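You operate a simulated robot arm through the tools that you are given. There is no shell and no other tool.

The job below is to be done with a simulated robot arm. You get a single attempt, and the scene is never put back.

TASK
Reset the tripped pump breaker and shut the box.
Fine: that circuit's wall switch goes off first and on again last; push the breaker to OFF, then ON.

It is judged by the outcome, as a careful person would: the job done as asked, and still so three seconds after it is handed in. It fails if anything else is knocked over, pushed out of place, dropped, spilled or broken.

THE ROBOT
A 7-joint arm with a two-finger parallel gripper, fixed in place. Base frame: the origin is at the foot of the arm, x ahead of it, y to its left, z up. Readings come in mm, degrees, newtons and seconds.
Its first joint turns from -166.0 to 166.0 degrees. Payload 4.4 kg.
Tool frame: the origin (TCP) lies between the finger pads and is the grasp point; the fingertips stand 23 mm ahead of it; z points along the fingers, y is the line along which they close. The gripper opens to 94 mm. The fingers are 38 mm wide and 10 mm thick; the gripper's body (54 by 96 mm) begins 39 mm behind the TCP.
Orientation is that of the tool frame in the base frame, as a unit quaternion [w, x, y, z]. With the fingers straight down and closing along the base's y, the tool's x points along the base's -x, its y along +y and its z along -z.

THE INTERFACE
- The arm moves only by the tool step_arm. Its argument "plan" is text: rows parted by semicolons, each of 6 numbers parted by spaces: the shift along the tool's x, y, z in units of 150 mm (1.0 is 150 mm), then the turn, a rotation vector about the tool's x, y, z in units of 60 degrees (1.0 is 60 degrees). In form: x y z ax ay az; .... A call has 1 to 20 rows; each row is the pose to reach, as a shift and turn from the pose commanded when the call began, along the tool's axes at that moment. "fingers" is the opening, from 0 (shut) to 1 (fully open), set as the call begins (left out, the last holds). A call with a number of a shift or a turn outside -1 to 1 is refused whole. Each row takes 0.2 s and may step no farther than 50 mm and 8.6 degrees from the row before; otherwise, or with a gripper value out of range, the whole call is refused. Where a pose cannot be reached the arm comes as near as it can. A force on the tool above 90 N (or 10 N above the force at the start of the call, whichever is more), or a blocked arm, ends the call early, and 0.2 s more pass. The fingers move at their own pace (about 72 mm/s each) and stop on an object; they squeeze with about 43 N. The grip force told is the motor's: it shows also when the fingers shut on nothing. Time passes only in rows, and 0.2 s behind the last, so rows that repeat a pose let the fingers close. The reply holds the time, the measured pose of the TCP, the force on the tool along the base axes, the opening and the grip force, in the units named above and with some noise, with the torque about the TCP (base axes, N m) and any sound that the robot's microphone picked up.
- Cameras (640 x 400 px; columns grow to the right, rows downward): "scene" is fixed at [220.5, -500.2, 1863.2]; the picture's right is [0.52, -0.85, 0.00], its down [-0.64, -0.39, -0.66] and it looks along [0.56, 0.34, -0.75] (base axes); focal length 264 px, centre (320, 200). "wrist" rides on the gripper at [86, 16, -74] in the tool frame; the picture's right is [-0.18, 0.98, 0.00], its down [-0.58, -0.11, -0.81] and it looks along [-0.79, -0.15, 0.59] (tool axes); focal length 243 px, centre (320, 200). There is no depth. A picture from a camera that has moved, and an enlarged one, comes with that camera's place and axes in the base frame and with its lens.
- grab_frame(camera): a new picture of that camera. The clock stands still meanwhile.
- close_up(camera, box): a new picture of the part [left, top, right, bottom] of that camera's present view, enlarged. The clock stands still meanwhile.
- hand_in(): hands the job in; it is judged then, once.

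Nothing tells you positions but the pictures and the camera data. Unless the task says otherwise, let go and move clear before handing in.

The tools are called after ">>>" as a command line: name --argument value ..., lists and objects as JSON in quotes. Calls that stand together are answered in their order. step_arm: Moves the arm, as the interface text tells. Its arguments: {"type":"object","properties":{"plan":{"type":"string"},"fingers":{"type":"number"}},"required":["plan"]} The other tools are called the same way: grab_frame (camera) takes a picture; close_up (camera, box) takes an enlarged picture of a part of a camera's view; hand_in () hands the job in.

At the start:

```text
time: 0.0
ee_pos: [567.7, 300.7, 1545.7]
tcp_rot: [-0.001, 0.0, 1.0, -0.001]
force: [-0.5, 0.9, -1.0]
torque: [-0.02, 0.0, 0.0]
opening: 93.9
grasp_force: 0.0
```

scene: 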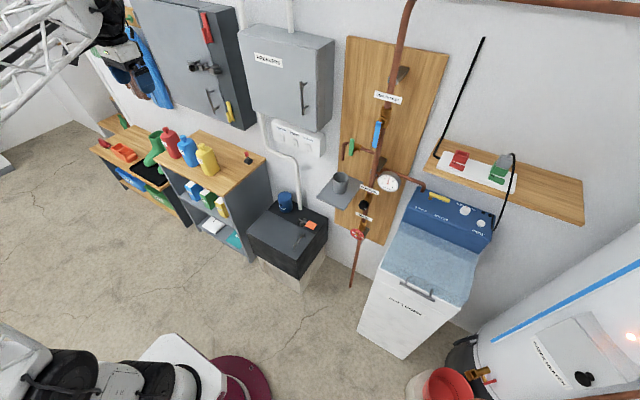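
wrist: 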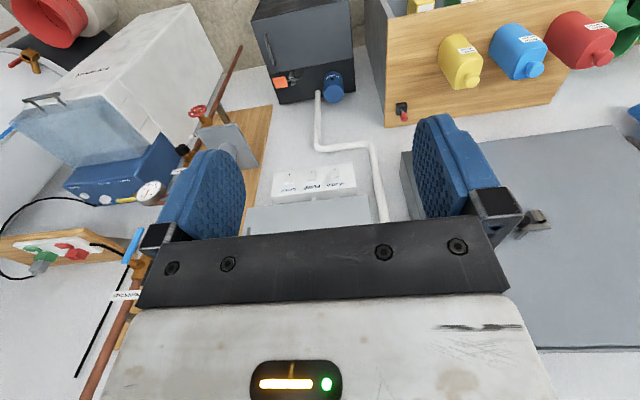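

I see a utility room: a grey breaker box on the wall with a label and handle, a white switch plate below it, a pump and other things. I will look closer at the box and switches before moving.

>>> close_up --camera "scene" --box '[230, 10, 350, 85]'

>>> close_up --camera "scene" --box '[250, 100, 346, 160]'

>>> close_up --camera "wrist" --box '[240, 140, 400, 240]'

>>> close_up --camera "scene" --box '[230, 170, 390, 270]'

>>> close_up --camera "scene" --box '[100, 0, 260, 100]'

```text
5.33 times, centred on (290, 48) of scene
camera zoom: at [220.5, -500.2, 1863.2], right [0.52, -0.85, 0.0], down [-0.64, -0.39, -0.66], along [0.56, 0.34, -0.75], focal length 1409 px, centre (480, 1013)
```

zoom: 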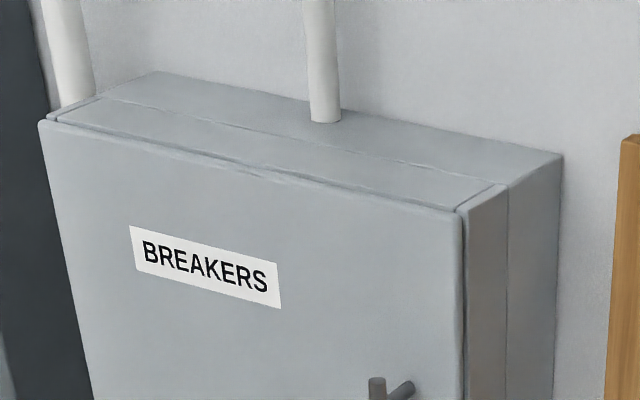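

```text
6.67 times, centred on (298, 130) of scene
camera zoom: at [220.5, -500.2, 1863.2], right [0.52, -0.85, 0.0], down [-0.64, -0.39, -0.66], along [0.56, 0.34, -0.75], focal length 1762 px, centre (467, 667)
```

zoom: 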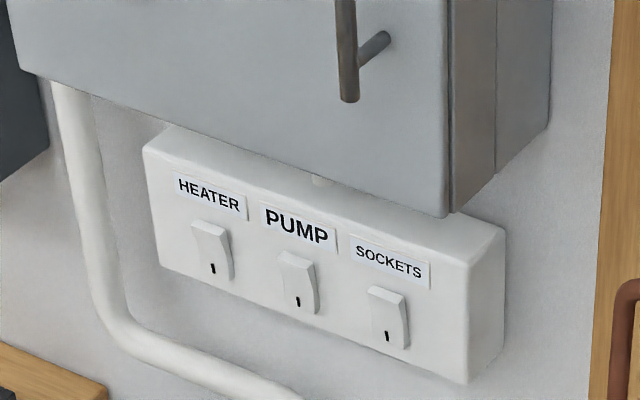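

```text
4.00 times, centred on (320, 190) of wrist
camera zoom: at [480.7, 316.2, 1619.8], right [0.18, 0.98, 0.0], down [0.58, -0.11, 0.81], along [0.79, -0.15, -0.59], focal length 970 px, centre (320, 240)
```

zoom: 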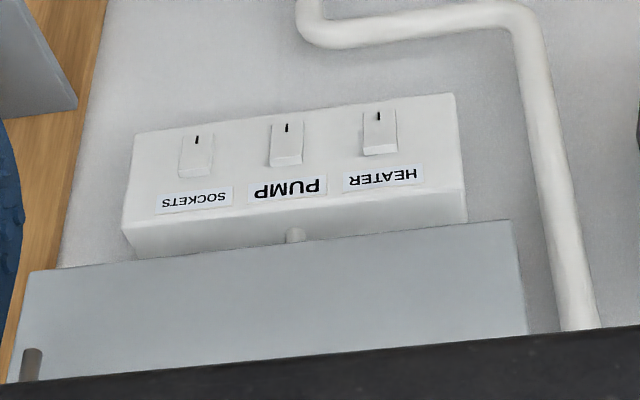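

```text
4.00 times, centred on (310, 220) of scene
camera zoom: at [220.5, -500.2, 1863.2], right [0.52, -0.85, 0.0], down [-0.64, -0.39, -0.66], along [0.56, 0.34, -0.75], focal length 1057 px, centre (360, 120)
```

zoom: 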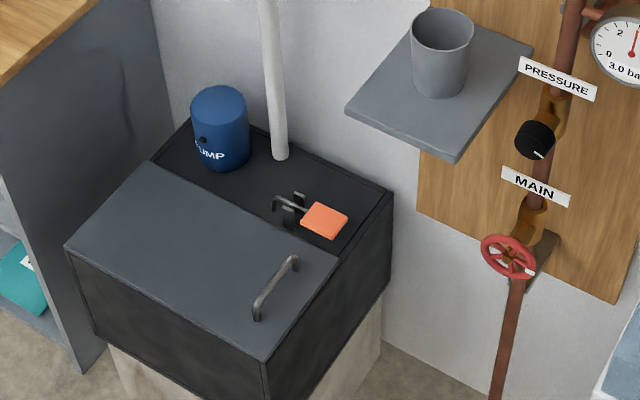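

```text
4.00 times, centred on (180, 50) of scene
camera zoom: at [220.5, -500.2, 1863.2], right [0.52, -0.85, 0.0], down [-0.64, -0.39, -0.66], along [0.56, 0.34, -0.75], focal length 1057 px, centre (880, 800)
```

zoom: 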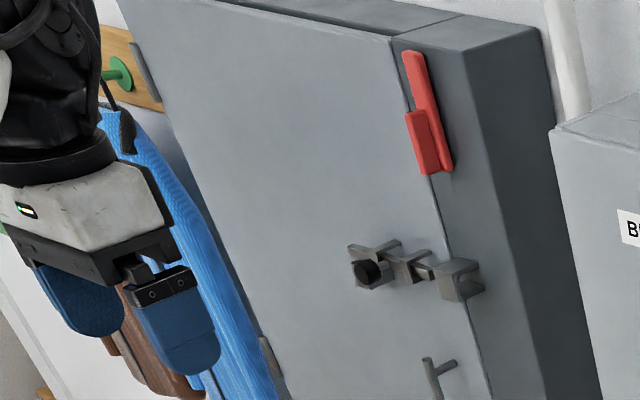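

The breaker box door is at x≈1016 (y -3..347, z 1220..1538), its handle near (976, 40, 1310–1440), and the PUMP switch near (1083, 173, 1062). I look closer at the switches to learn which way they stand.

>>> close_up --camera "scene" --box '[276, 130, 316, 155]'

>>> close_up --camera "wrist" --box '[270, 160, 350, 210]'

>>> close_up --camera "scene" --box '[280, 70, 340, 130]'

>>> close_up --camera "scene" --box '[0, 0, 160, 100]'

>>> close_up --camera "scene" --box '[0, 300, 240, 400]'

```text
16.00 times, centred on (296, 142) of scene
camera zoom: at [220.5, -500.2, 1863.2], right [0.52, -0.85, 0.0], down [-0.64, -0.39, -0.66], along [0.56, 0.34, -0.75], focal length 4228 px, centre (704, 1120)
```

zoom: 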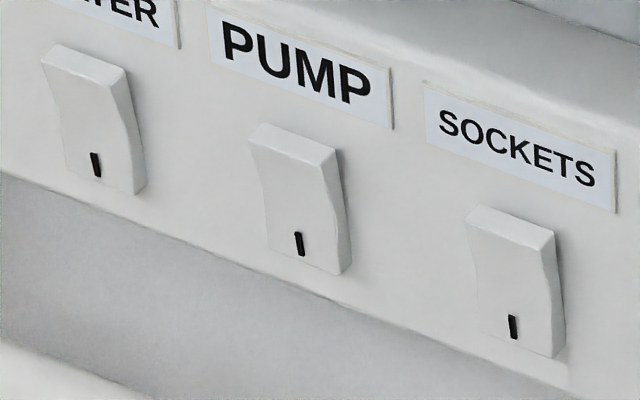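

```text
8.00 times, centred on (310, 185) of wrist
camera zoom: at [480.7, 316.2, 1619.8], right [0.18, 0.98, 0.0], down [0.58, -0.11, 0.81], along [0.79, -0.15, -0.59], focal length 1941 px, centre (400, 320)
```

zoom: 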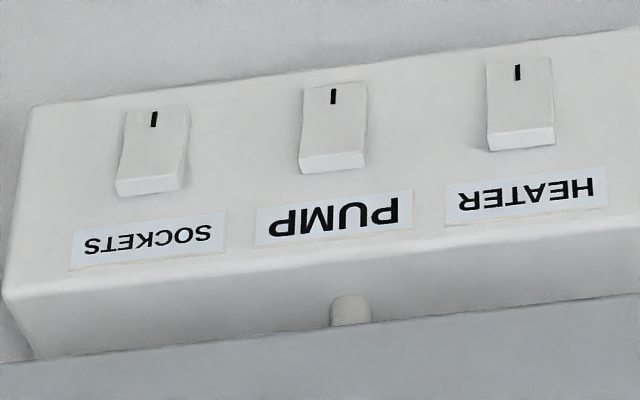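

```text
6.67 times, centred on (310, 100) of scene
camera zoom: at [220.5, -500.2, 1863.2], right [0.52, -0.85, 0.0], down [-0.64, -0.39, -0.66], along [0.56, 0.34, -0.75], focal length 1762 px, centre (387, 867)
```

zoom: 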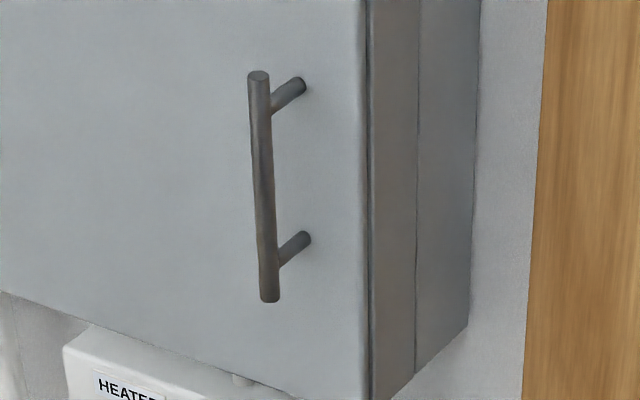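

```text
4.00 times, centred on (80, 50) of scene
camera zoom: at [220.5, -500.2, 1863.2], right [0.52, -0.85, 0.0], down [-0.64, -0.39, -0.66], along [0.56, 0.34, -0.75], focal length 1057 px, centre (1280, 800)
```

zoom: 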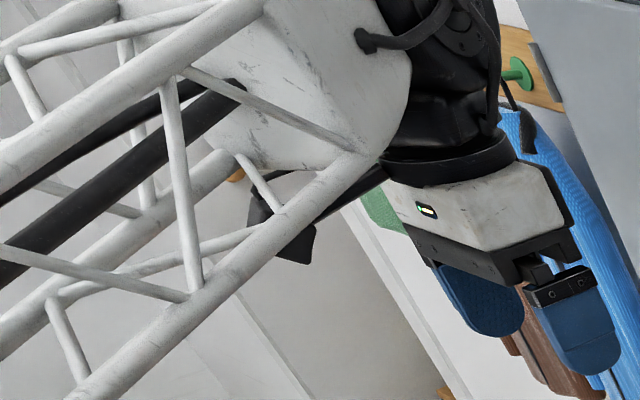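

```text
2.67 times, centred on (120, 350) of scene
camera zoom: at [220.5, -500.2, 1863.2], right [0.52, -0.85, 0.0], down [-0.64, -0.39, -0.66], along [0.56, 0.34, -0.75], focal length 705 px, centre (853, -200)
```

zoom: 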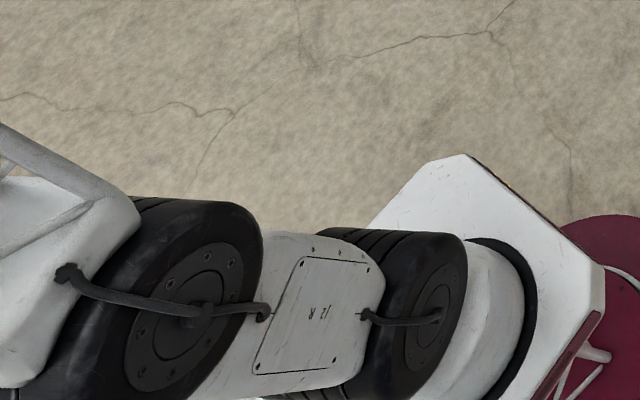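

The rocker's top edge sticks out and its mark is at the bottom, so PUMP is now on: I will press its top half for OFF. First I turn the tool to point at the wall with closed fingers, staying well clear of everything.

>>> step_arm --plan "0 0 0 0 -0.14 0; 0 0 0 0 -0.28 0; 0 0 0.1 0 -0.42 0; 0 0 0.2 0 -0.56 0; 0 0 0.3 0 -0.7 0; 0 0 0.4 0 -0.84 0; 0 0 0.5 0 -0.98 0; 0 0 0.5 0 -1 0" --fingers 0

```text
time: 1.8
ee_pos: [567.8, 301.9, 1470.6]
tcp_rot: [0.501, 0.0, 0.866, 0.0]
force: [0.0, 1.1, 0.2]
torque: [-0.01, 0.01, -0.02]
opening: 0.0
grasp_force: 42.5
```

The turn went as expected, and the tool now tilts 60° forward. I finish the turn to horizontal and lower the tool toward switch height, still far from the wall.

>>> step_arm --plan "0.2 0 0.115 0 -0.125 0; 0.4 0 0.23 0 -0.25 0; 0.6 0 0.345 0 -0.375 0; 0.866 0 0.5 0 -0.5 0; 0.866 0 0.5 0 -0.5 0"

```text
time: 3.0
ee_pos: [568.3, 300.4, 1319.1]
tcp_rot: [0.708, 0.0, 0.707, 0.001]
force: [-0.1, 0.3, 1.0]
torque: [-0.02, -0.01, 0.03]
opening: 0.1
grasp_force: 42.4
```

The tool is level and facing the wall at (568, 300, 1319). I lower it and slide it sideways to line up with the PUMP switch, then check with pictures.

>>> step_arm --plan "0.2 -0.17 0 0 0 0; 0.4 -0.34 0 0 0 0; 0.6 -0.51 0 0 0 0; 0.8 -0.68 0 0 0 0; 1.0 -0.85 0 0 0 0; 1.0 -0.85 0 0 0 0"

>>> grab_frame --camera "wrist"

>>> grab_frame --camera "scene"

```text
time: 4.4
ee_pos: [568.4, 174.2, 1171.0]
tcp_rot: [0.707, 0.0, 0.707, 0.0]
force: [1.1, -0.4, 0.0]
torque: [-0.01, 0.02, 0.02]
opening: 0.0
grasp_force: 42.6
```

```text
taken
camera wrist: at [493.7, 188.9, 1083.1], right [0.0, 0.98, 0.18], down [-0.81, -0.11, 0.58], along [0.59, -0.15, 0.79], focal length 243 px, centre (320, 200)
```

wrist: 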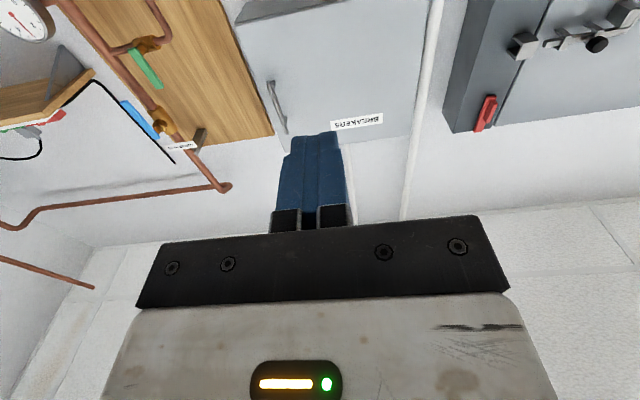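

```text
taken
```

scene: 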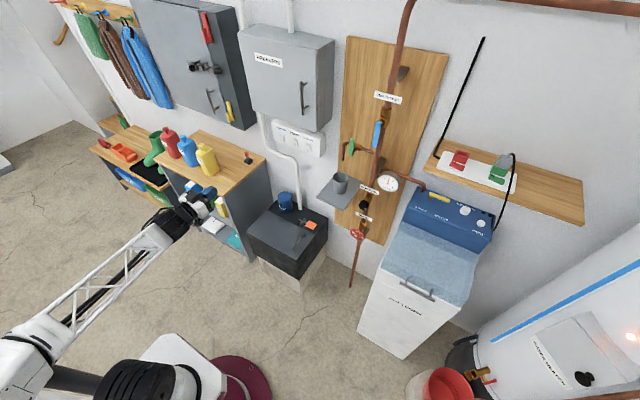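

The arm is clear of the shelf and bottles. I go down to about z=1089 and forward in stages toward the upper half of the PUMP rocker.

>>> step_arm --plan "0.18 0 0.2 0 0 0; 0.36 0 0.4 0 0 0; 0.547 0 0.6 0 0 0; 0.547 0 0.8 0 0 0; 0.547 0 1 0 0 0"

>>> step_arm --plan "0 0 0.3 0 0 0; 0 0 0.6 0 0 0; 0 0 0.8 0 0 0; 0 0 1 0 0 0"

>>> step_arm --plan "0 0 0.2 0 0 0; 0 0 0.4 0 0 0; 0 0 0.6 0 0 0; 0 0 0.8 0 0 0; 0 0 0.9 0 0 0; 0 0 0.9 0 0 0"

>>> close_up --camera "scene" --box '[250, 110, 346, 170]'

>>> grab_frame --camera "wrist"

```text
time: 5.6
ee_pos: [717.3, 173.7, 1087.6]
tcp_rot: [0.707, 0.0, 0.707, 0.0]
force: [-0.8, 0.7, 0.8]
torque: [0.0, 0.0, 0.0]
opening: 0.1
grasp_force: 42.0
```

```text
time: 6.6
ee_pos: [868.2, 173.3, 1090.0]
tcp_rot: [0.707, 0.0, 0.707, 0.0]
force: [-1.1, -0.2, 0.7]
torque: [0.01, -0.01, -0.02]
opening: 0.1
grasp_force: 42.2
```

```text
time: 8.0
ee_pos: [1002.3, 173.8, 1088.5]
tcp_rot: [0.707, 0.001, 0.707, -0.001]
force: [-0.5, 0.5, 0.2]
torque: [-0.02, -0.03, 0.03]
opening: 0.0
grasp_force: 42.6
```

```text
6.67 times, centred on (298, 140) of scene
camera zoom: at [220.5, -500.2, 1863.2], right [0.52, -0.85, 0.0], down [-0.64, -0.39, -0.66], along [0.56, 0.34, -0.75], focal length 1762 px, centre (467, 600)
```

zoom: 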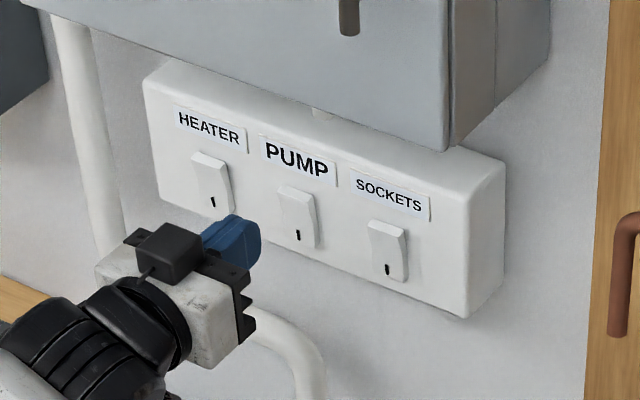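

```text
taken
camera wrist: at [927.5, 189.1, 1001.5], right [0.0, 0.98, 0.18], down [-0.81, -0.11, 0.58], along [0.59, -0.15, 0.79], focal length 243 px, centre (320, 200)
```

wrist: 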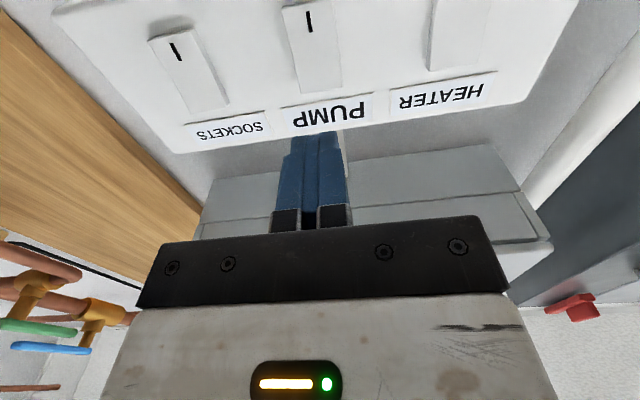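

The fingertips are lined up with the PUMP rocker in y (≈174). I lower slightly to z≈1083 and press forward slowly, watching force and sound.

>>> step_arm --plan "0.04 0 0.1 0 0 0; 0.04 0 0.2 0 0 0; 0.04 0 0.27 0 0 0; 0.04 0 0.32 0 0 0; 0.04 0 0.36 0 0 0; 0.04 0 0.36 0 0 0"

>>> close_up --camera "scene" --box '[264, 120, 328, 160]'

>>> close_up --camera "wrist" --box '[200, 0, 440, 150]'

```text
time: 9.4
ee_pos: [1056.6, 173.7, 1083.4]
tcp_rot: [0.707, 0.0, 0.707, 0.0]
force: [-0.6, -0.1, 0.5]
torque: [0.0, -0.01, -0.03]
opening: 0.1
grasp_force: 42.4
```

```text
10.00 times, centred on (296, 140) of scene
camera zoom: at [220.5, -500.2, 1863.2], right [0.52, -0.85, 0.0], down [-0.64, -0.39, -0.66], along [0.56, 0.34, -0.75], focal length 2642 px, centre (560, 800)
```

zoom: 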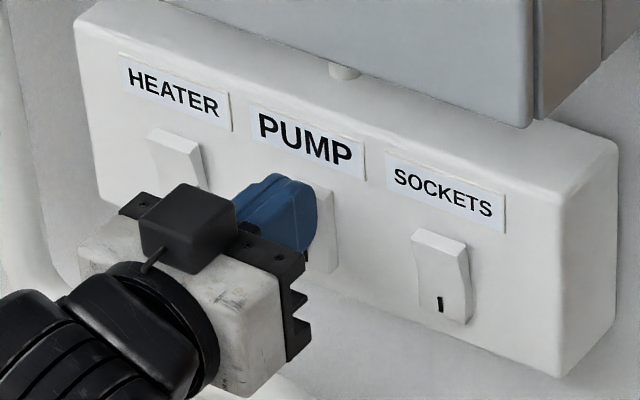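

```text
2.67 times, centred on (320, 75) of wrist
camera zoom: at [981.7, 189.2, 995.9], right [0.0, 0.98, 0.18], down [-0.81, -0.11, 0.58], along [0.59, -0.15, 0.79], focal length 647 px, centre (320, 533)
```

zoom: 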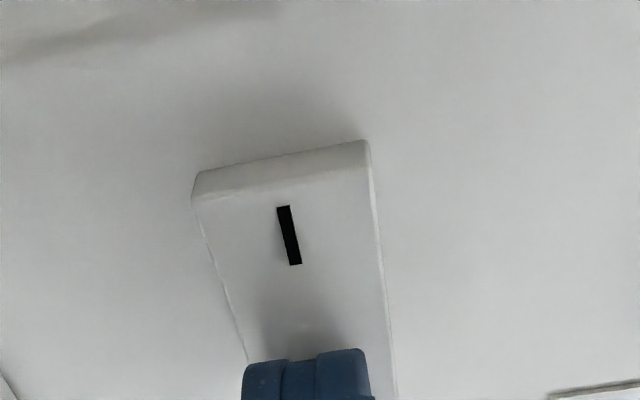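

The tip is just short of the rocker's upper half, aligned. I press on in small steps.

>>> step_arm --plan "0 0 0.02 0 0 0; 0 0 0.04 0 0 0; 0 0 0.05 0 0 0"

```text
time: 9.8
ee_pos: [1057.0, 173.2, 1082.7]
tcp_rot: [0.707, 0.0, 0.707, 0.0]
force: [-69.5, -11.5, 8.5]
torque: [-0.27, 1.09, -0.28]
opening: 0.0
grasp_force: 42.7
stopped in row 1: the force on the tool passed its limit at 118 N (the readings are from after the stop); the commanded pose is now the measured one
```

The push met a stiff stop (118 N) with the contact at the fingers' lower edge, so I stop pressing and look before going on.

>>> close_up --camera "scene" --box '[276, 130, 308, 150]'

>>> close_up --camera "wrist" --box '[260, 60, 388, 140]'

```text
16.00 times, centred on (292, 140) of scene
camera zoom: at [220.5, -500.2, 1863.2], right [0.52, -0.85, 0.0], down [-0.64, -0.39, -0.66], along [0.56, 0.34, -0.75], focal length 4228 px, centre (768, 1160)
```

zoom: 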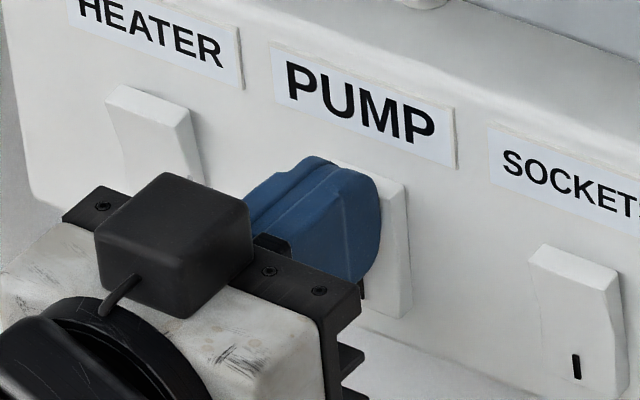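

```text
5.00 times, centred on (324, 100) of wrist
camera zoom: at [982.0, 189.2, 996.1], right [0.0, 0.98, 0.18], down [-0.81, -0.11, 0.58], along [0.59, -0.15, 0.79], focal length 1213 px, centre (300, 700)
```

zoom: 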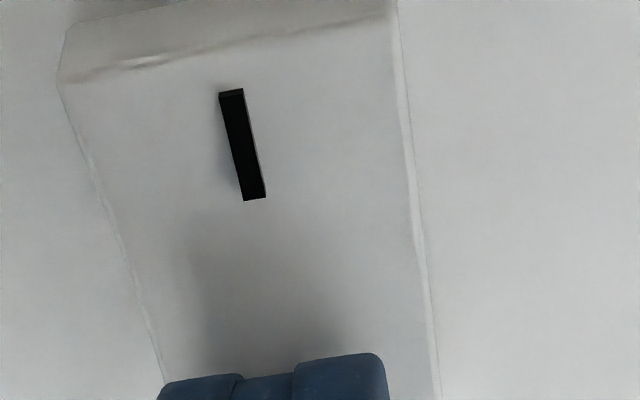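

The PUMP rocker looks different from its neighbours now, so it may already have flipped. I back off to see its state.

>>> step_arm --plan "0 0 -0.1 0 0 0; 0 0 -0.3 0 0 0; 0 0 -0.6 0 0 0; 0 0 -0.9 0 0 0; 0 0 -0.9 0 0 0"

>>> close_up --camera "scene" --box '[272, 125, 320, 155]'

>>> close_up --camera "wrist" --box '[200, 20, 440, 170]'

```text
time: 11.0
ee_pos: [922.4, 174.7, 1081.5]
tcp_rot: [0.707, -0.001, 0.708, 0.001]
force: [-0.4, 0.2, -0.4]
torque: [-0.03, 0.01, 0.0]
opening: 0.0
grasp_force: 42.3
```

```text
13.33 times, centred on (296, 140) of scene
camera zoom: at [220.5, -500.2, 1863.2], right [0.52, -0.85, 0.0], down [-0.64, -0.39, -0.66], along [0.56, 0.34, -0.75], focal length 3523 px, centre (640, 1000)
```

zoom: 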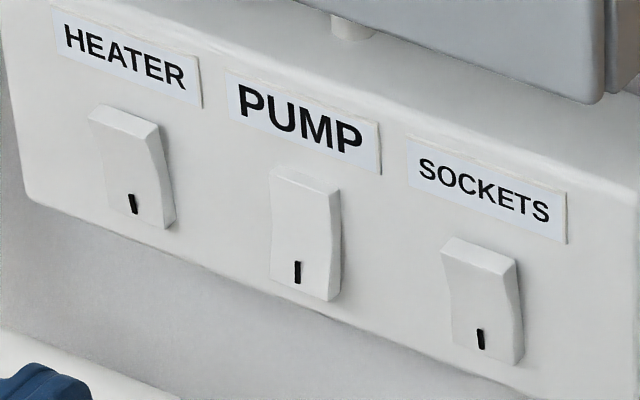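

```text
2.67 times, centred on (320, 95) of wrist
camera zoom: at [847.7, 189.8, 994.8], right [0.0, 0.98, 0.18], down [-0.81, -0.11, 0.58], along [0.59, -0.15, 0.79], focal length 647 px, centre (320, 480)
```

zoom: 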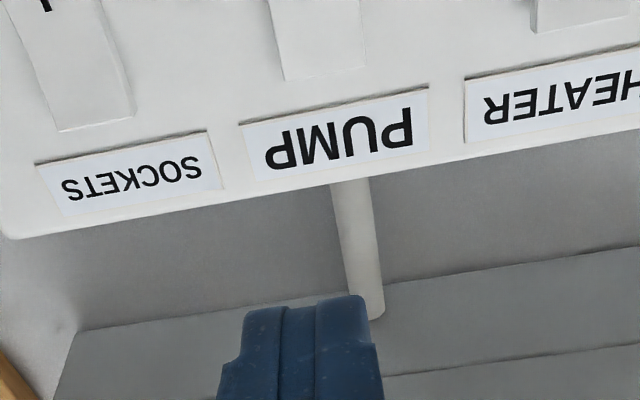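

PUMP is now OFF (top in, bottom out) and its neighbours are unchanged. Next I back away, rise, and line up open fingers with the door handle.

>>> step_arm --plan "0 0 -0.3 0 0 0; -0.1 -0.1 -0.6 0 0 0; -0.3 -0.2 -0.8 0 0 0; -0.5 -0.4 -0.8 0 0 0; -0.7 -0.6 -0.8 0 0 0; -0.9 -0.8 -0.8 0 0 0; -1 -0.9 -0.8 0 0 0" --fingers 0.6

>>> step_arm --plan "-0.25 0 0 0 0 0; -0.5 0 0 0 0 0; -0.75 0 0 0 0 0; -0.96 0 0 0 0 0; -0.96 0 0 0 0 0"

>>> grab_frame --camera "wrist"

>>> close_up --camera "scene" --box '[224, 40, 352, 120]'

```text
time: 12.6
ee_pos: [801.9, 37.3, 1232.7]
tcp_rot: [0.706, 0.001, 0.708, -0.001]
force: [0.3, 0.4, 0.2]
torque: [-0.02, -0.03, -0.01]
opening: 56.4
grasp_force: 0.0
```

```text
time: 13.8
ee_pos: [802.3, 38.3, 1376.3]
tcp_rot: [0.706, 0.0, 0.708, 0.0]
force: [-0.2, 0.1, 0.2]
torque: [0.03, 0.02, -0.01]
opening: 56.3
grasp_force: 0.2
```

```text
taken
camera wrist: at [728.6, 53.8, 1289.9], right [0.0, 0.98, 0.18], down [-0.81, -0.11, 0.58], along [0.59, -0.15, 0.79], focal length 243 px, centre (320, 200)
```

wrist: 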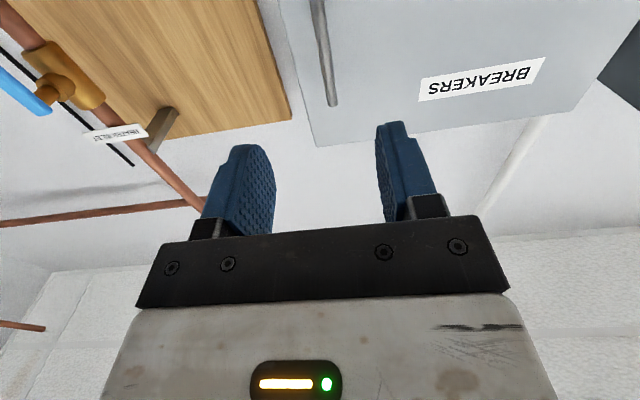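

```text
5.00 times, centred on (288, 80) of scene
camera zoom: at [220.5, -500.2, 1863.2], right [0.52, -0.85, 0.0], down [-0.64, -0.39, -0.66], along [0.56, 0.34, -0.75], focal length 1321 px, centre (480, 800)
```

zoom: 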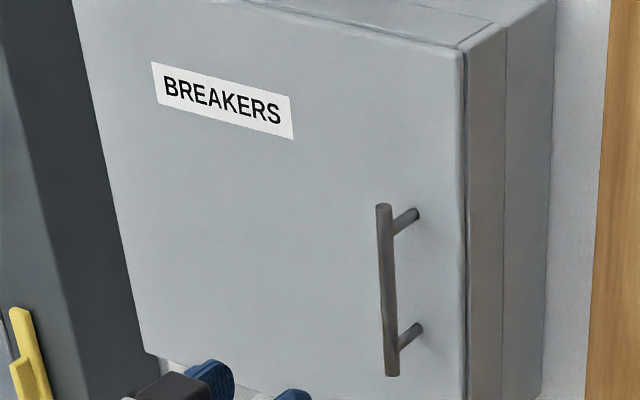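

The handle bar is at y≈37–38, straight ahead of the open fingers. I advance so that the bar comes between the pads.

>>> step_arm --plan "0 0 0.3 0 0 0; 0 0 0.6 0 0 0; 0 0 0.8 0 0 0; 0 0 0.95 0 0 0; 0 0 1 0 0 0; 0 0 1 0 0 0"

>>> close_up --camera "scene" --box '[264, 65, 344, 115]'

>>> grab_frame --camera "wrist"

```text
time: 15.2
ee_pos: [952.4, 38.9, 1377.3]
tcp_rot: [0.706, 0.0, 0.708, 0.0]
force: [0.2, 0.6, -0.6]
torque: [0.0, 0.02, -0.02]
opening: 56.1
grasp_force: 0.1
```

```text
8.00 times, centred on (304, 90) of scene
camera zoom: at [220.5, -500.2, 1863.2], right [0.52, -0.85, 0.0], down [-0.64, -0.39, -0.66], along [0.56, 0.34, -0.75], focal length 2114 px, centre (448, 1080)
```

zoom: 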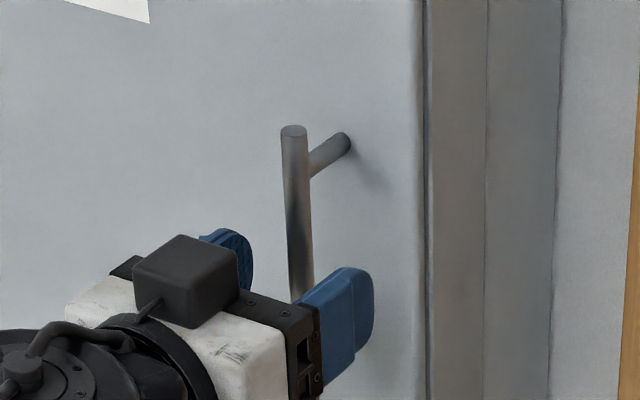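

```text
taken
camera wrist: at [877.8, 54.4, 1289.8], right [0.0, 0.98, 0.18], down [-0.81, -0.11, 0.58], along [0.59, -0.15, 0.79], focal length 243 px, centre (320, 200)
```

wrist: 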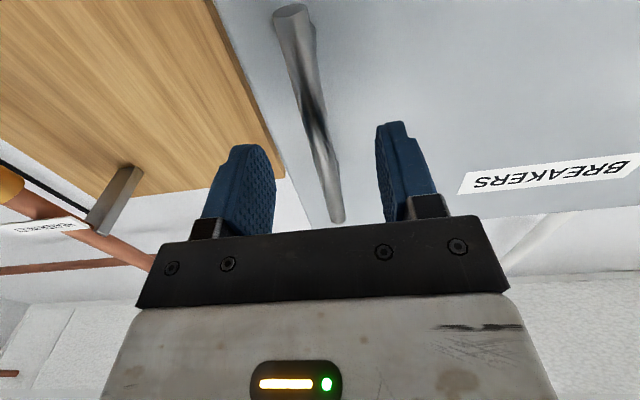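

The bar is between the fingers. I advance another ~22 mm and then close on it.

>>> step_arm --plan "0 0 0.07 0 0 0; 0 0 0.13 0 0 0; 0 0 0.145 0 0 0; 0 0 0.145 0 0 0"

>>> step_arm --plan "0 0 0 0 0 0; 0 0 0 0 0 0; 0 0 0 0 0 0; 0 0 0 0 0 0" --fingers 0

>>> close_up --camera "scene" --box '[264, 65, 344, 115]'

```text
time: 16.2
ee_pos: [975.9, 39.2, 1377.4]
tcp_rot: [0.706, -0.001, 0.708, 0.0]
force: [0.6, -0.2, -0.5]
torque: [-0.03, 0.01, -0.03]
opening: 56.3
grasp_force: 0.0
```

```text
time: 17.2
ee_pos: [976.4, 40.7, 1376.3]
tcp_rot: [0.706, -0.001, 0.708, 0.0]
force: [3.6, 27.4, 0.6]
torque: [1.55, -0.23, -0.04]
opening: 11.4
grasp_force: 44.9
```

```text
8.00 times, centred on (304, 90) of scene
camera zoom: at [220.5, -500.2, 1863.2], right [0.52, -0.85, 0.0], down [-0.64, -0.39, -0.66], along [0.56, 0.34, -0.75], focal length 2114 px, centre (448, 1080)
```

zoom: 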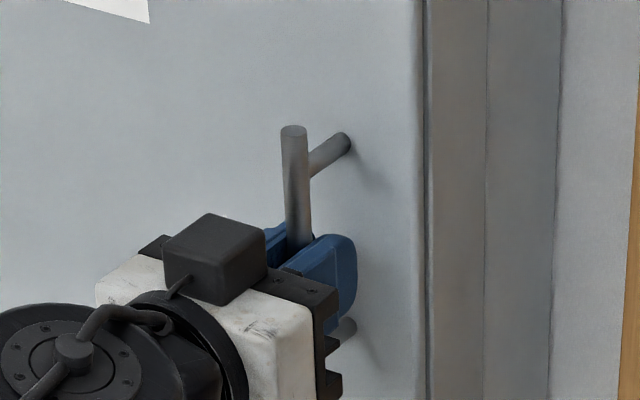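

The handle is gripped (11.4 mm bar). I pull gently at first along the hinge arc (hinge at the left edge, y≈345) to see whether the door comes free.

>>> step_arm --plan "0 0.02 -0.03 0.01 0 0; 0 0.025 -0.071 0.017 0 0; 0 0.035 -0.12 0.03 0 0; 0 0.048 -0.175 0.042 0 0; 0 0.048 -0.175 0.042 0 0"

>>> close_up --camera "scene" --box '[224, 10, 352, 130]'

```text
time: 18.4
ee_pos: [949.2, 44.6, 1376.7]
tcp_rot: [0.707, 0.016, 0.707, -0.016]
force: [-4.9, -26.8, 3.6]
torque: [1.48, -0.56, 0.0]
opening: 11.3
grasp_force: 45.2
```

```text
3.33 times, centred on (288, 70) of scene
camera zoom: at [220.5, -500.2, 1863.2], right [0.52, -0.85, 0.0], down [-0.64, -0.39, -0.66], along [0.56, 0.34, -0.75], focal length 881 px, centre (427, 633)
```

zoom: 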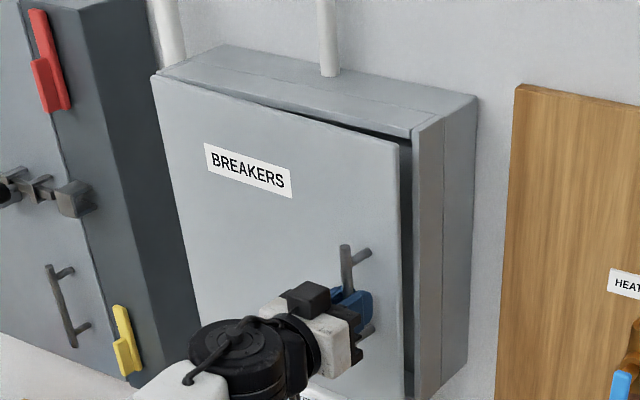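

The door is opening freely. I continue along a slightly corrected arc (hinge ≈ (1012, 345)), rotating the gripper by about half the door angle.

>>> step_arm --plan "0 0.031 -0.173 0.042 0 0; 0 0.094 -0.377 0.092 0 0; 0 0.178 -0.573 0.142 0 0; 0 0.178 -0.573 0.142 0 0"

```text
time: 19.4
ee_pos: [864.3, 75.5, 1376.7]
tcp_rot: [0.704, 0.069, 0.704, -0.069]
force: [-20.9, -39.4, 3.5]
torque: [-0.19, -0.52, 0.03]
opening: 11.7
grasp_force: 44.5
```

The door follows at about 22°, with a slight radial load on the grip. I continue in short calls and correct the arc from the measured positions.

>>> step_arm --plan "0 0.068 -0.201 0.05 0 0; 0 0.167 -0.392 0.1 0 0; 0 0.286 -0.575 0.15 0 0; 0 0.286 -0.575 0.15 0 0"

>>> close_up --camera "scene" --box '[192, 0, 352, 130]'

```text
time: 20.4
ee_pos: [786.5, 134.0, 1376.5]
tcp_rot: [0.696, 0.123, 0.697, -0.123]
force: [-21.2, -20.8, 8.8]
torque: [-1.21, 1.32, -0.09]
opening: 11.4
grasp_force: 45.9
```

```text
3.08 times, centred on (272, 65) of scene
camera zoom: at [220.5, -500.2, 1863.2], right [0.52, -0.85, 0.0], down [-0.64, -0.39, -0.66], along [0.56, 0.34, -0.75], focal length 813 px, centre (468, 615)
```

zoom: 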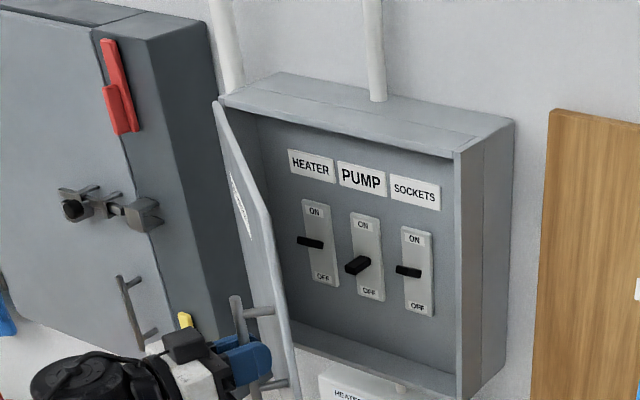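

The box is open about 40° and I can see three breakers: HEATER, PUMP (lever mid-way, tripped) and SOCKETS, with ON at top and OFF at bottom. I keep swinging the door further open.

>>> step_arm --plan "0 0.115 -0.221 0.058 0 0; 0 0.266 -0.425 0.117 0 0; 0 0.441 -0.609 0.175 0 0; 0 0.441 -0.609 0.175 0 0"

```text
time: 21.4
ee_pos: [725.8, 228.6, 1376.7]
tcp_rot: [0.682, 0.185, 0.683, -0.186]
force: [45.0, 18.7, 26.0]
torque: [0.38, -0.33, 0.08]
opening: 11.6
grasp_force: 44.4
```

The measured points now fit a hinge at about (1008, 343) with radius 304. I use that arc to bring the door to about 90°.

>>> step_arm --plan "0 0.17 -0.185 0.058 0 0; 0 0.354 -0.35 0.117 0 0; 0 0.354 -0.35 0.117 0 0"

```text
time: 22.2
ee_pos: [705.9, 300.9, 1376.4]
tcp_rot: [0.669, 0.228, 0.669, -0.229]
force: [-59.0, -10.2, -12.1]
torque: [0.33, -0.45, -0.22]
opening: 11.6
grasp_force: 45.1
```

The door is near 76°, with a small radial load that I correct. I take it on past 90° and then look.

>>> step_arm --plan "0 0.177 -0.174 0.058 0 0; 0 0.381 -0.316 0.117 0 0; 0 0.537 -0.402 0.158 0 0; 0 0.537 -0.402 0.158 0 0"

>>> grab_frame --camera "scene"

>>> close_up --camera "scene" --box '[160, 0, 352, 120]'

```text
time: 23.2
ee_pos: [707.5, 401.1, 1377.1]
tcp_rot: [0.648, 0.282, 0.649, -0.282]
force: [-45.9, 8.8, -8.8]
torque: [0.89, -1.52, 0.0]
opening: 11.4
grasp_force: 44.8
```

```text
taken
```

scene: 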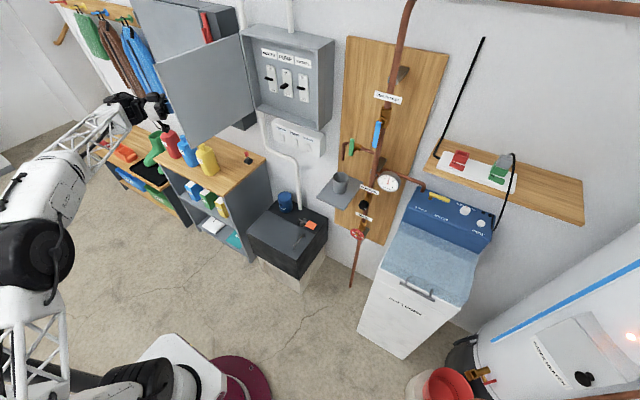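

```text
3.33 times, centred on (256, 60) of scene
camera zoom: at [220.5, -500.2, 1863.2], right [0.52, -0.85, 0.0], down [-0.64, -0.39, -0.66], along [0.56, 0.34, -0.75], focal length 881 px, centre (533, 667)
```

zoom: 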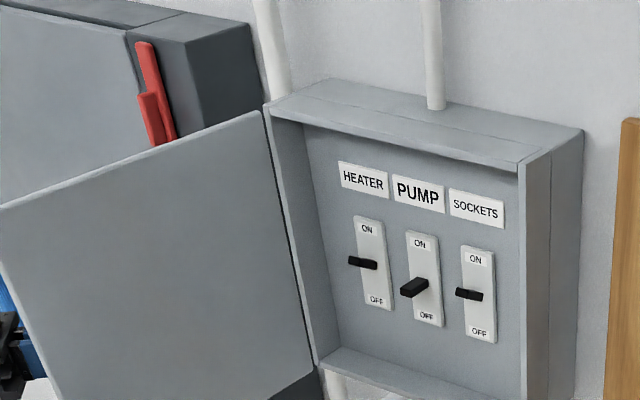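

The door stands at about 95° and the breaker panel is fully visible. I release the handle and back off along the tool axis.

>>> step_arm --plan "0 0 0 0 0 0; 0 0 0 0 0 0; 0 0 0 0 0 0" --fingers 0.6

>>> step_arm --plan "0 0 -0.15 0 0 0; 0 0 -0.4 0 0 0; 0 0 -0.7 0 0 0; 0 0 -0.9 0 0 0; 0 0 -0.9 0 0 0"

>>> close_up --camera "scene" --box '[80, 0, 352, 170]'

```text
time: 24.0
ee_pos: [708.5, 400.2, 1376.3]
tcp_rot: [0.648, 0.283, 0.648, -0.283]
force: [0.0, 0.9, 0.0]
torque: [-0.01, -0.01, -0.01]
opening: 56.5
grasp_force: 0.1
```

```text
time: 25.2
ee_pos: [614.8, 500.5, 1376.0]
tcp_rot: [0.648, 0.281, 0.649, -0.282]
force: [-0.1, -0.1, -0.3]
torque: [-0.03, 0.02, 0.0]
opening: 56.5
grasp_force: 0.1
```

```text
2.35 times, centred on (216, 85) of scene
camera zoom: at [220.5, -500.2, 1863.2], right [0.52, -0.85, 0.0], down [-0.64, -0.39, -0.66], along [0.56, 0.34, -0.75], focal length 622 px, centre (565, 471)
```

zoom: 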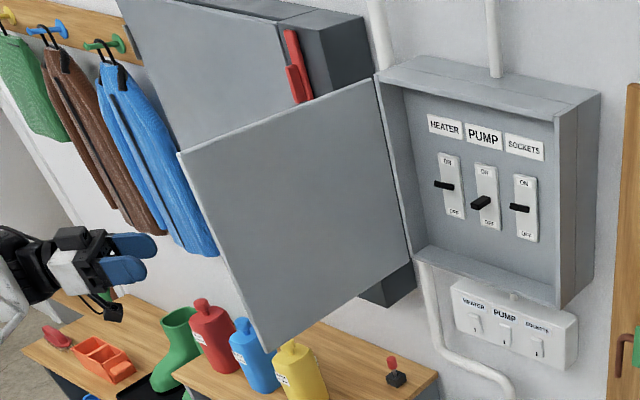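

The door stays where I left it. I go back around its free edge with the arm while straightening the tool, and take close looks at the breakers.

>>> step_arm --plan "0 -0.18 -0.17 -0.117 0 0; 0 -0.36 -0.34 -0.233 0 0; 0 -0.54 -0.51 -0.35 0 0; 0 -0.731 -0.682 -0.467 0 0; 0 -0.731 -0.682 -0.467 0 0" --fingers 0

>>> close_up --camera "scene" --box '[256, 60, 320, 100]'

>>> close_up --camera "scene" --box '[270, 70, 302, 90]'

```text
time: 26.4
ee_pos: [465.4, 498.9, 1377.7]
tcp_rot: [0.697, 0.116, 0.698, -0.116]
force: [0.6, 0.6, 0.0]
torque: [0.03, -0.01, -0.01]
opening: 0.1
grasp_force: 42.1
```

```text
10.00 times, centred on (288, 80) of scene
camera zoom: at [220.5, -500.2, 1863.2], right [0.52, -0.85, 0.0], down [-0.64, -0.39, -0.66], along [0.56, 0.34, -0.75], focal length 2642 px, centre (640, 1400)
```

zoom: 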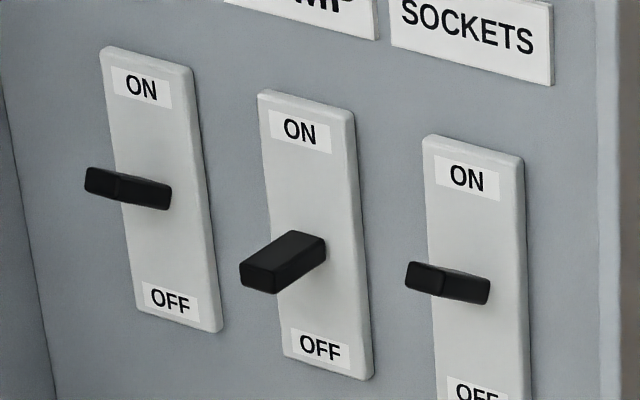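

```text
16.00 times, centred on (286, 80) of scene
camera zoom: at [220.5, -500.2, 1863.2], right [0.52, -0.85, 0.0], down [-0.64, -0.39, -0.66], along [0.56, 0.34, -0.75], focal length 4228 px, centre (864, 2120)
```

zoom: 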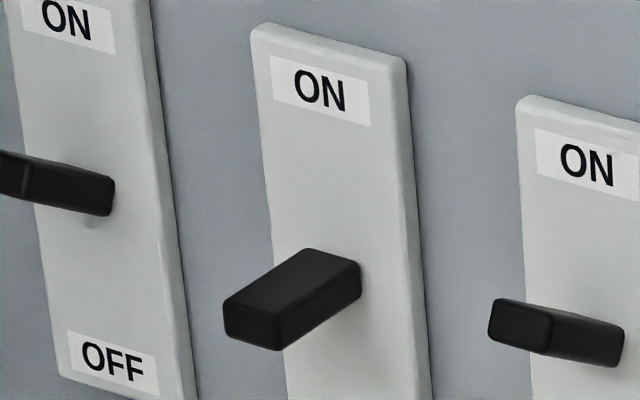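

HEATER and SOCKETS levers tilt up (ON); the PUMP lever sticks straight out at about z=1361, tip near (1030, 172). I swing the arm around to face the panel centrally.

>>> step_arm --plan "0 -0.236 0.08 -0.08 0 0; 0 -0.47 0.16 -0.16 0 0; 0 -0.71 0.245 -0.24 0 0; 0 -0.945 0.326 -0.317 0 0; 0 -0.945 0.326 -0.317 0 0"

>>> step_arm --plan "-0.05 -0.25 0 0 0 0; -0.1 -0.5 0 0 0 0; -0.15 -0.75 0 0 0 0; -0.19 -1 0 0 0 0; -0.19 -1 0.2 0 0 0; -0.19 -1 0.5 0 0 0; -0.19 -1 0.8 0 0 0; -0.19 -1 1 0 0 0; -0.19 -1 1 0 0 0"

>>> grab_frame --camera "wrist"

>>> grab_frame --camera "scene"

```text
time: 27.6
ee_pos: [466.8, 350.1, 1376.7]
tcp_rot: [0.706, -0.001, 0.708, 0.0]
force: [-0.1, 0.2, 0.2]
torque: [0.01, -0.02, 0.01]
opening: 0.0
grasp_force: 42.4
```

```text
time: 29.6
ee_pos: [617.6, 199.7, 1407.1]
tcp_rot: [0.707, 0.0, 0.708, 0.0]
force: [-0.5, 0.6, -0.1]
torque: [0.02, 0.02, -0.01]
opening: 0.0
grasp_force: 42.6
```

```text
taken
camera wrist: at [541.6, 215.8, 1319.2], right [0.0, 0.98, 0.18], down [-0.81, -0.11, 0.58], along [0.59, -0.15, 0.79], focal length 243 px, centre (320, 200)
```

wrist: 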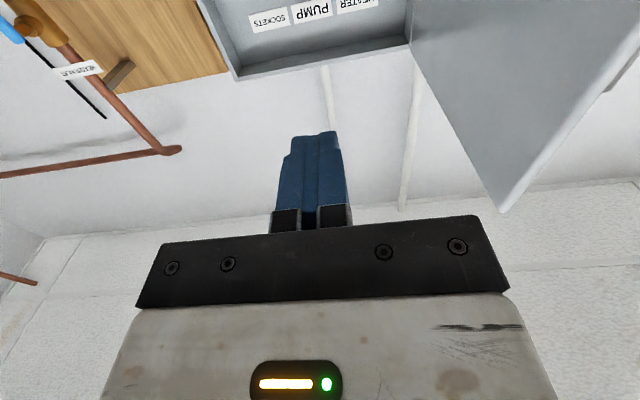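

```text
taken
```

scene: 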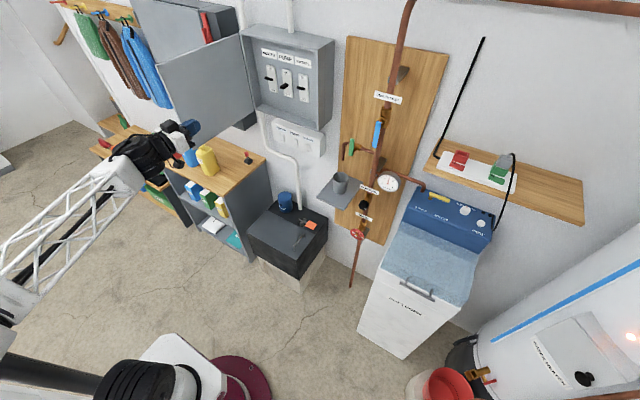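

All clear ahead: the door is well to the left of the gripper's path. I slide to y≈172 and move forward toward the panel at z≈1407, above the PUMP lever.

>>> step_arm --plan "0 -0.1 0.2 0 0 0; 0 -0.187 0.45 0 0 0; 0 -0.187 0.75 0 0 0; 0 -0.187 1 0 0 0; 0 -0.187 1 0 0 0"

>>> step_arm --plan "0 0 0.3 0 0 0; 0 0 0.6 0 0 0; 0 0 0.85 0 0 0; 0 0 1 0 0 0; 0 0 1 0 0 0"

>>> grab_frame --camera "wrist"

>>> close_up --camera "scene" --box '[240, 40, 336, 100]'

```text
time: 30.8
ee_pos: [767.2, 171.3, 1406.0]
tcp_rot: [0.706, 0.0, 0.708, 0.0]
force: [-0.6, -0.3, 0.4]
torque: [0.01, 0.01, 0.0]
opening: 0.2
grasp_force: 41.8
```

```text
time: 32.0
ee_pos: [917.1, 173.0, 1404.6]
tcp_rot: [0.706, 0.0, 0.708, 0.0]
force: [-0.5, -0.2, 0.2]
torque: [0.01, 0.01, 0.0]
opening: 0.0
grasp_force: 42.5
```

```text
taken
camera wrist: at [841.7, 188.2, 1318.1], right [0.0, 0.98, 0.18], down [-0.81, -0.11, 0.58], along [0.59, -0.15, 0.79], focal length 243 px, centre (320, 200)
```

wrist: 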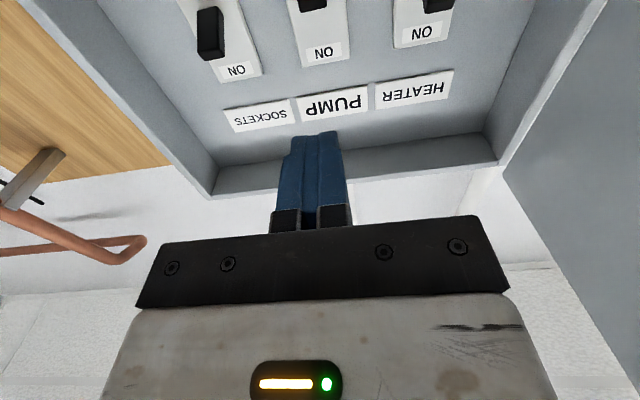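

```text
6.67 times, centred on (288, 70) of scene
camera zoom: at [220.5, -500.2, 1863.2], right [0.52, -0.85, 0.0], down [-0.64, -0.39, -0.66], along [0.56, 0.34, -0.75], focal length 1762 px, centre (533, 1067)
```

zoom: 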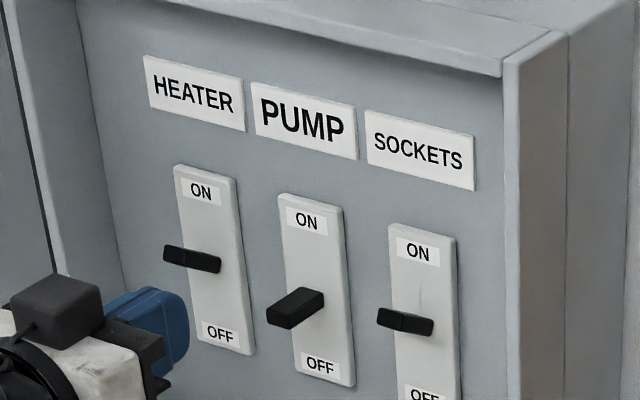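

The PUMP breaker plate triangulates to x≈1068, y≈174, with the lever tip near x≈1032, z≈1360. I insert the closed fingertips above the lever (tip at x≈1050).

>>> step_arm --plan "0 0.007 0.3 0 0 0; 0 0.007 0.55 0 0 0; 0 0.007 0.68 0 0 0; 0 0.007 0.733 0 0 0; 0 0.007 0.733 0 0 0"

>>> close_up --camera "wrist" --box '[200, 0, 440, 150]'

>>> close_up --camera "scene" --box '[256, 50, 320, 90]'

```text
time: 33.2
ee_pos: [1025.9, 172.4, 1404.9]
tcp_rot: [0.707, 0.0, 0.708, 0.0]
force: [0.3, 0.1, 0.9]
torque: [0.04, -0.02, -0.01]
opening: 0.2
grasp_force: 43.0
```

```text
2.67 times, centred on (320, 75) of wrist
camera zoom: at [950.7, 189.3, 1317.6], right [0.0, 0.98, 0.18], down [-0.81, -0.11, 0.58], along [0.59, -0.15, 0.79], focal length 647 px, centre (320, 533)
```

zoom: 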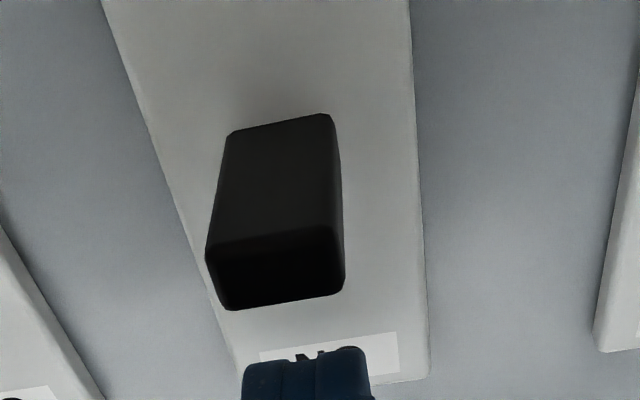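

```text
10.00 times, centred on (288, 70) of scene
camera zoom: at [220.5, -500.2, 1863.2], right [0.52, -0.85, 0.0], down [-0.64, -0.39, -0.66], along [0.56, 0.34, -0.75], focal length 2642 px, centre (640, 1500)
```

zoom: 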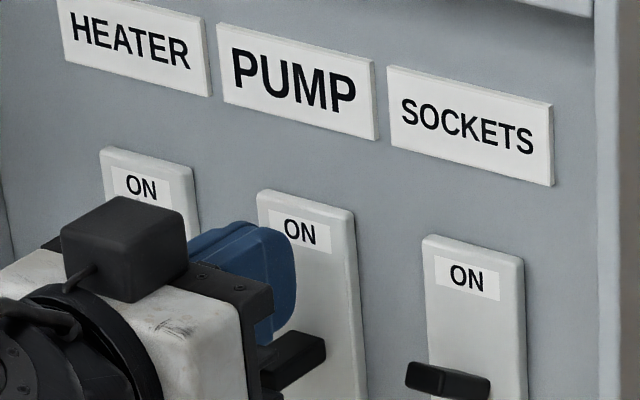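

The fingertips sit above the PUMP lever, about 2 mm off centre, which I correct. Now I push down slowly toward OFF.

>>> step_arm --plan "0.05 0.013 0 0 0 0; 0.09 0.013 0 0 0 0; 0.12 0.013 0 0 0 0; 0.15 0.013 0 0 0 0; 0.18 0.013 0 0 0 0; 0.21 0.013 0 0 0 0; 0.21 0.013 0 0 0 0"

>>> close_up --camera "wrist" --box '[200, 0, 440, 150]'

>>> close_up --camera "scene" --box '[256, 60, 320, 100]'

```text
time: 34.8
ee_pos: [1024.4, 175.4, 1377.5]
tcp_rot: [0.709, 0.0, 0.706, 0.001]
force: [-2.6, -0.1, 31.6]
torque: [0.02, -0.71, 0.02]
opening: 0.0
grasp_force: 42.6
```

```text
2.67 times, centred on (320, 75) of wrist
camera zoom: at [949.9, 191.0, 1290.6], right [0.0, 0.98, 0.18], down [-0.81, -0.11, 0.58], along [0.59, -0.15, 0.79], focal length 647 px, centre (320, 533)
```

zoom: 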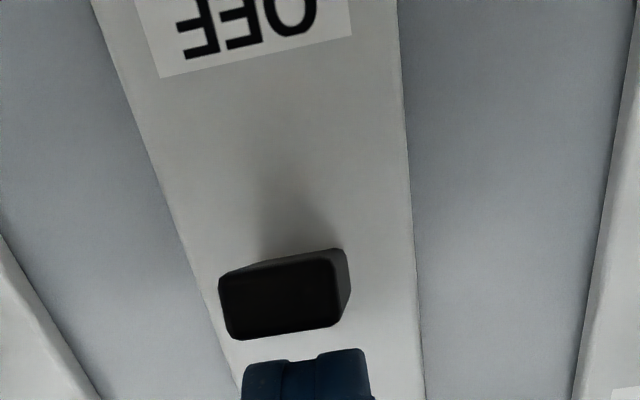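

```text
10.00 times, centred on (288, 80) of scene
camera zoom: at [220.5, -500.2, 1863.2], right [0.52, -0.85, 0.0], down [-0.64, -0.39, -0.66], along [0.56, 0.34, -0.75], focal length 2642 px, centre (640, 1400)
```

zoom: 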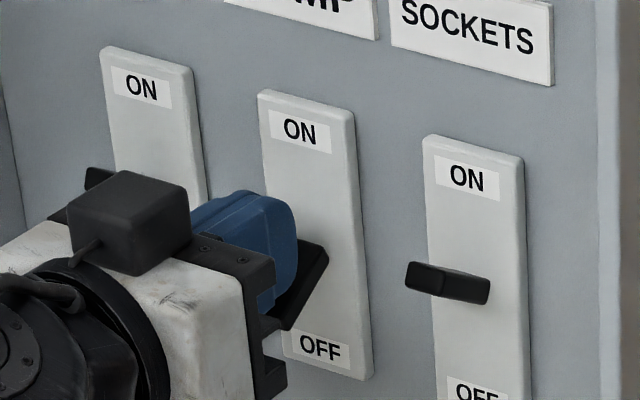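

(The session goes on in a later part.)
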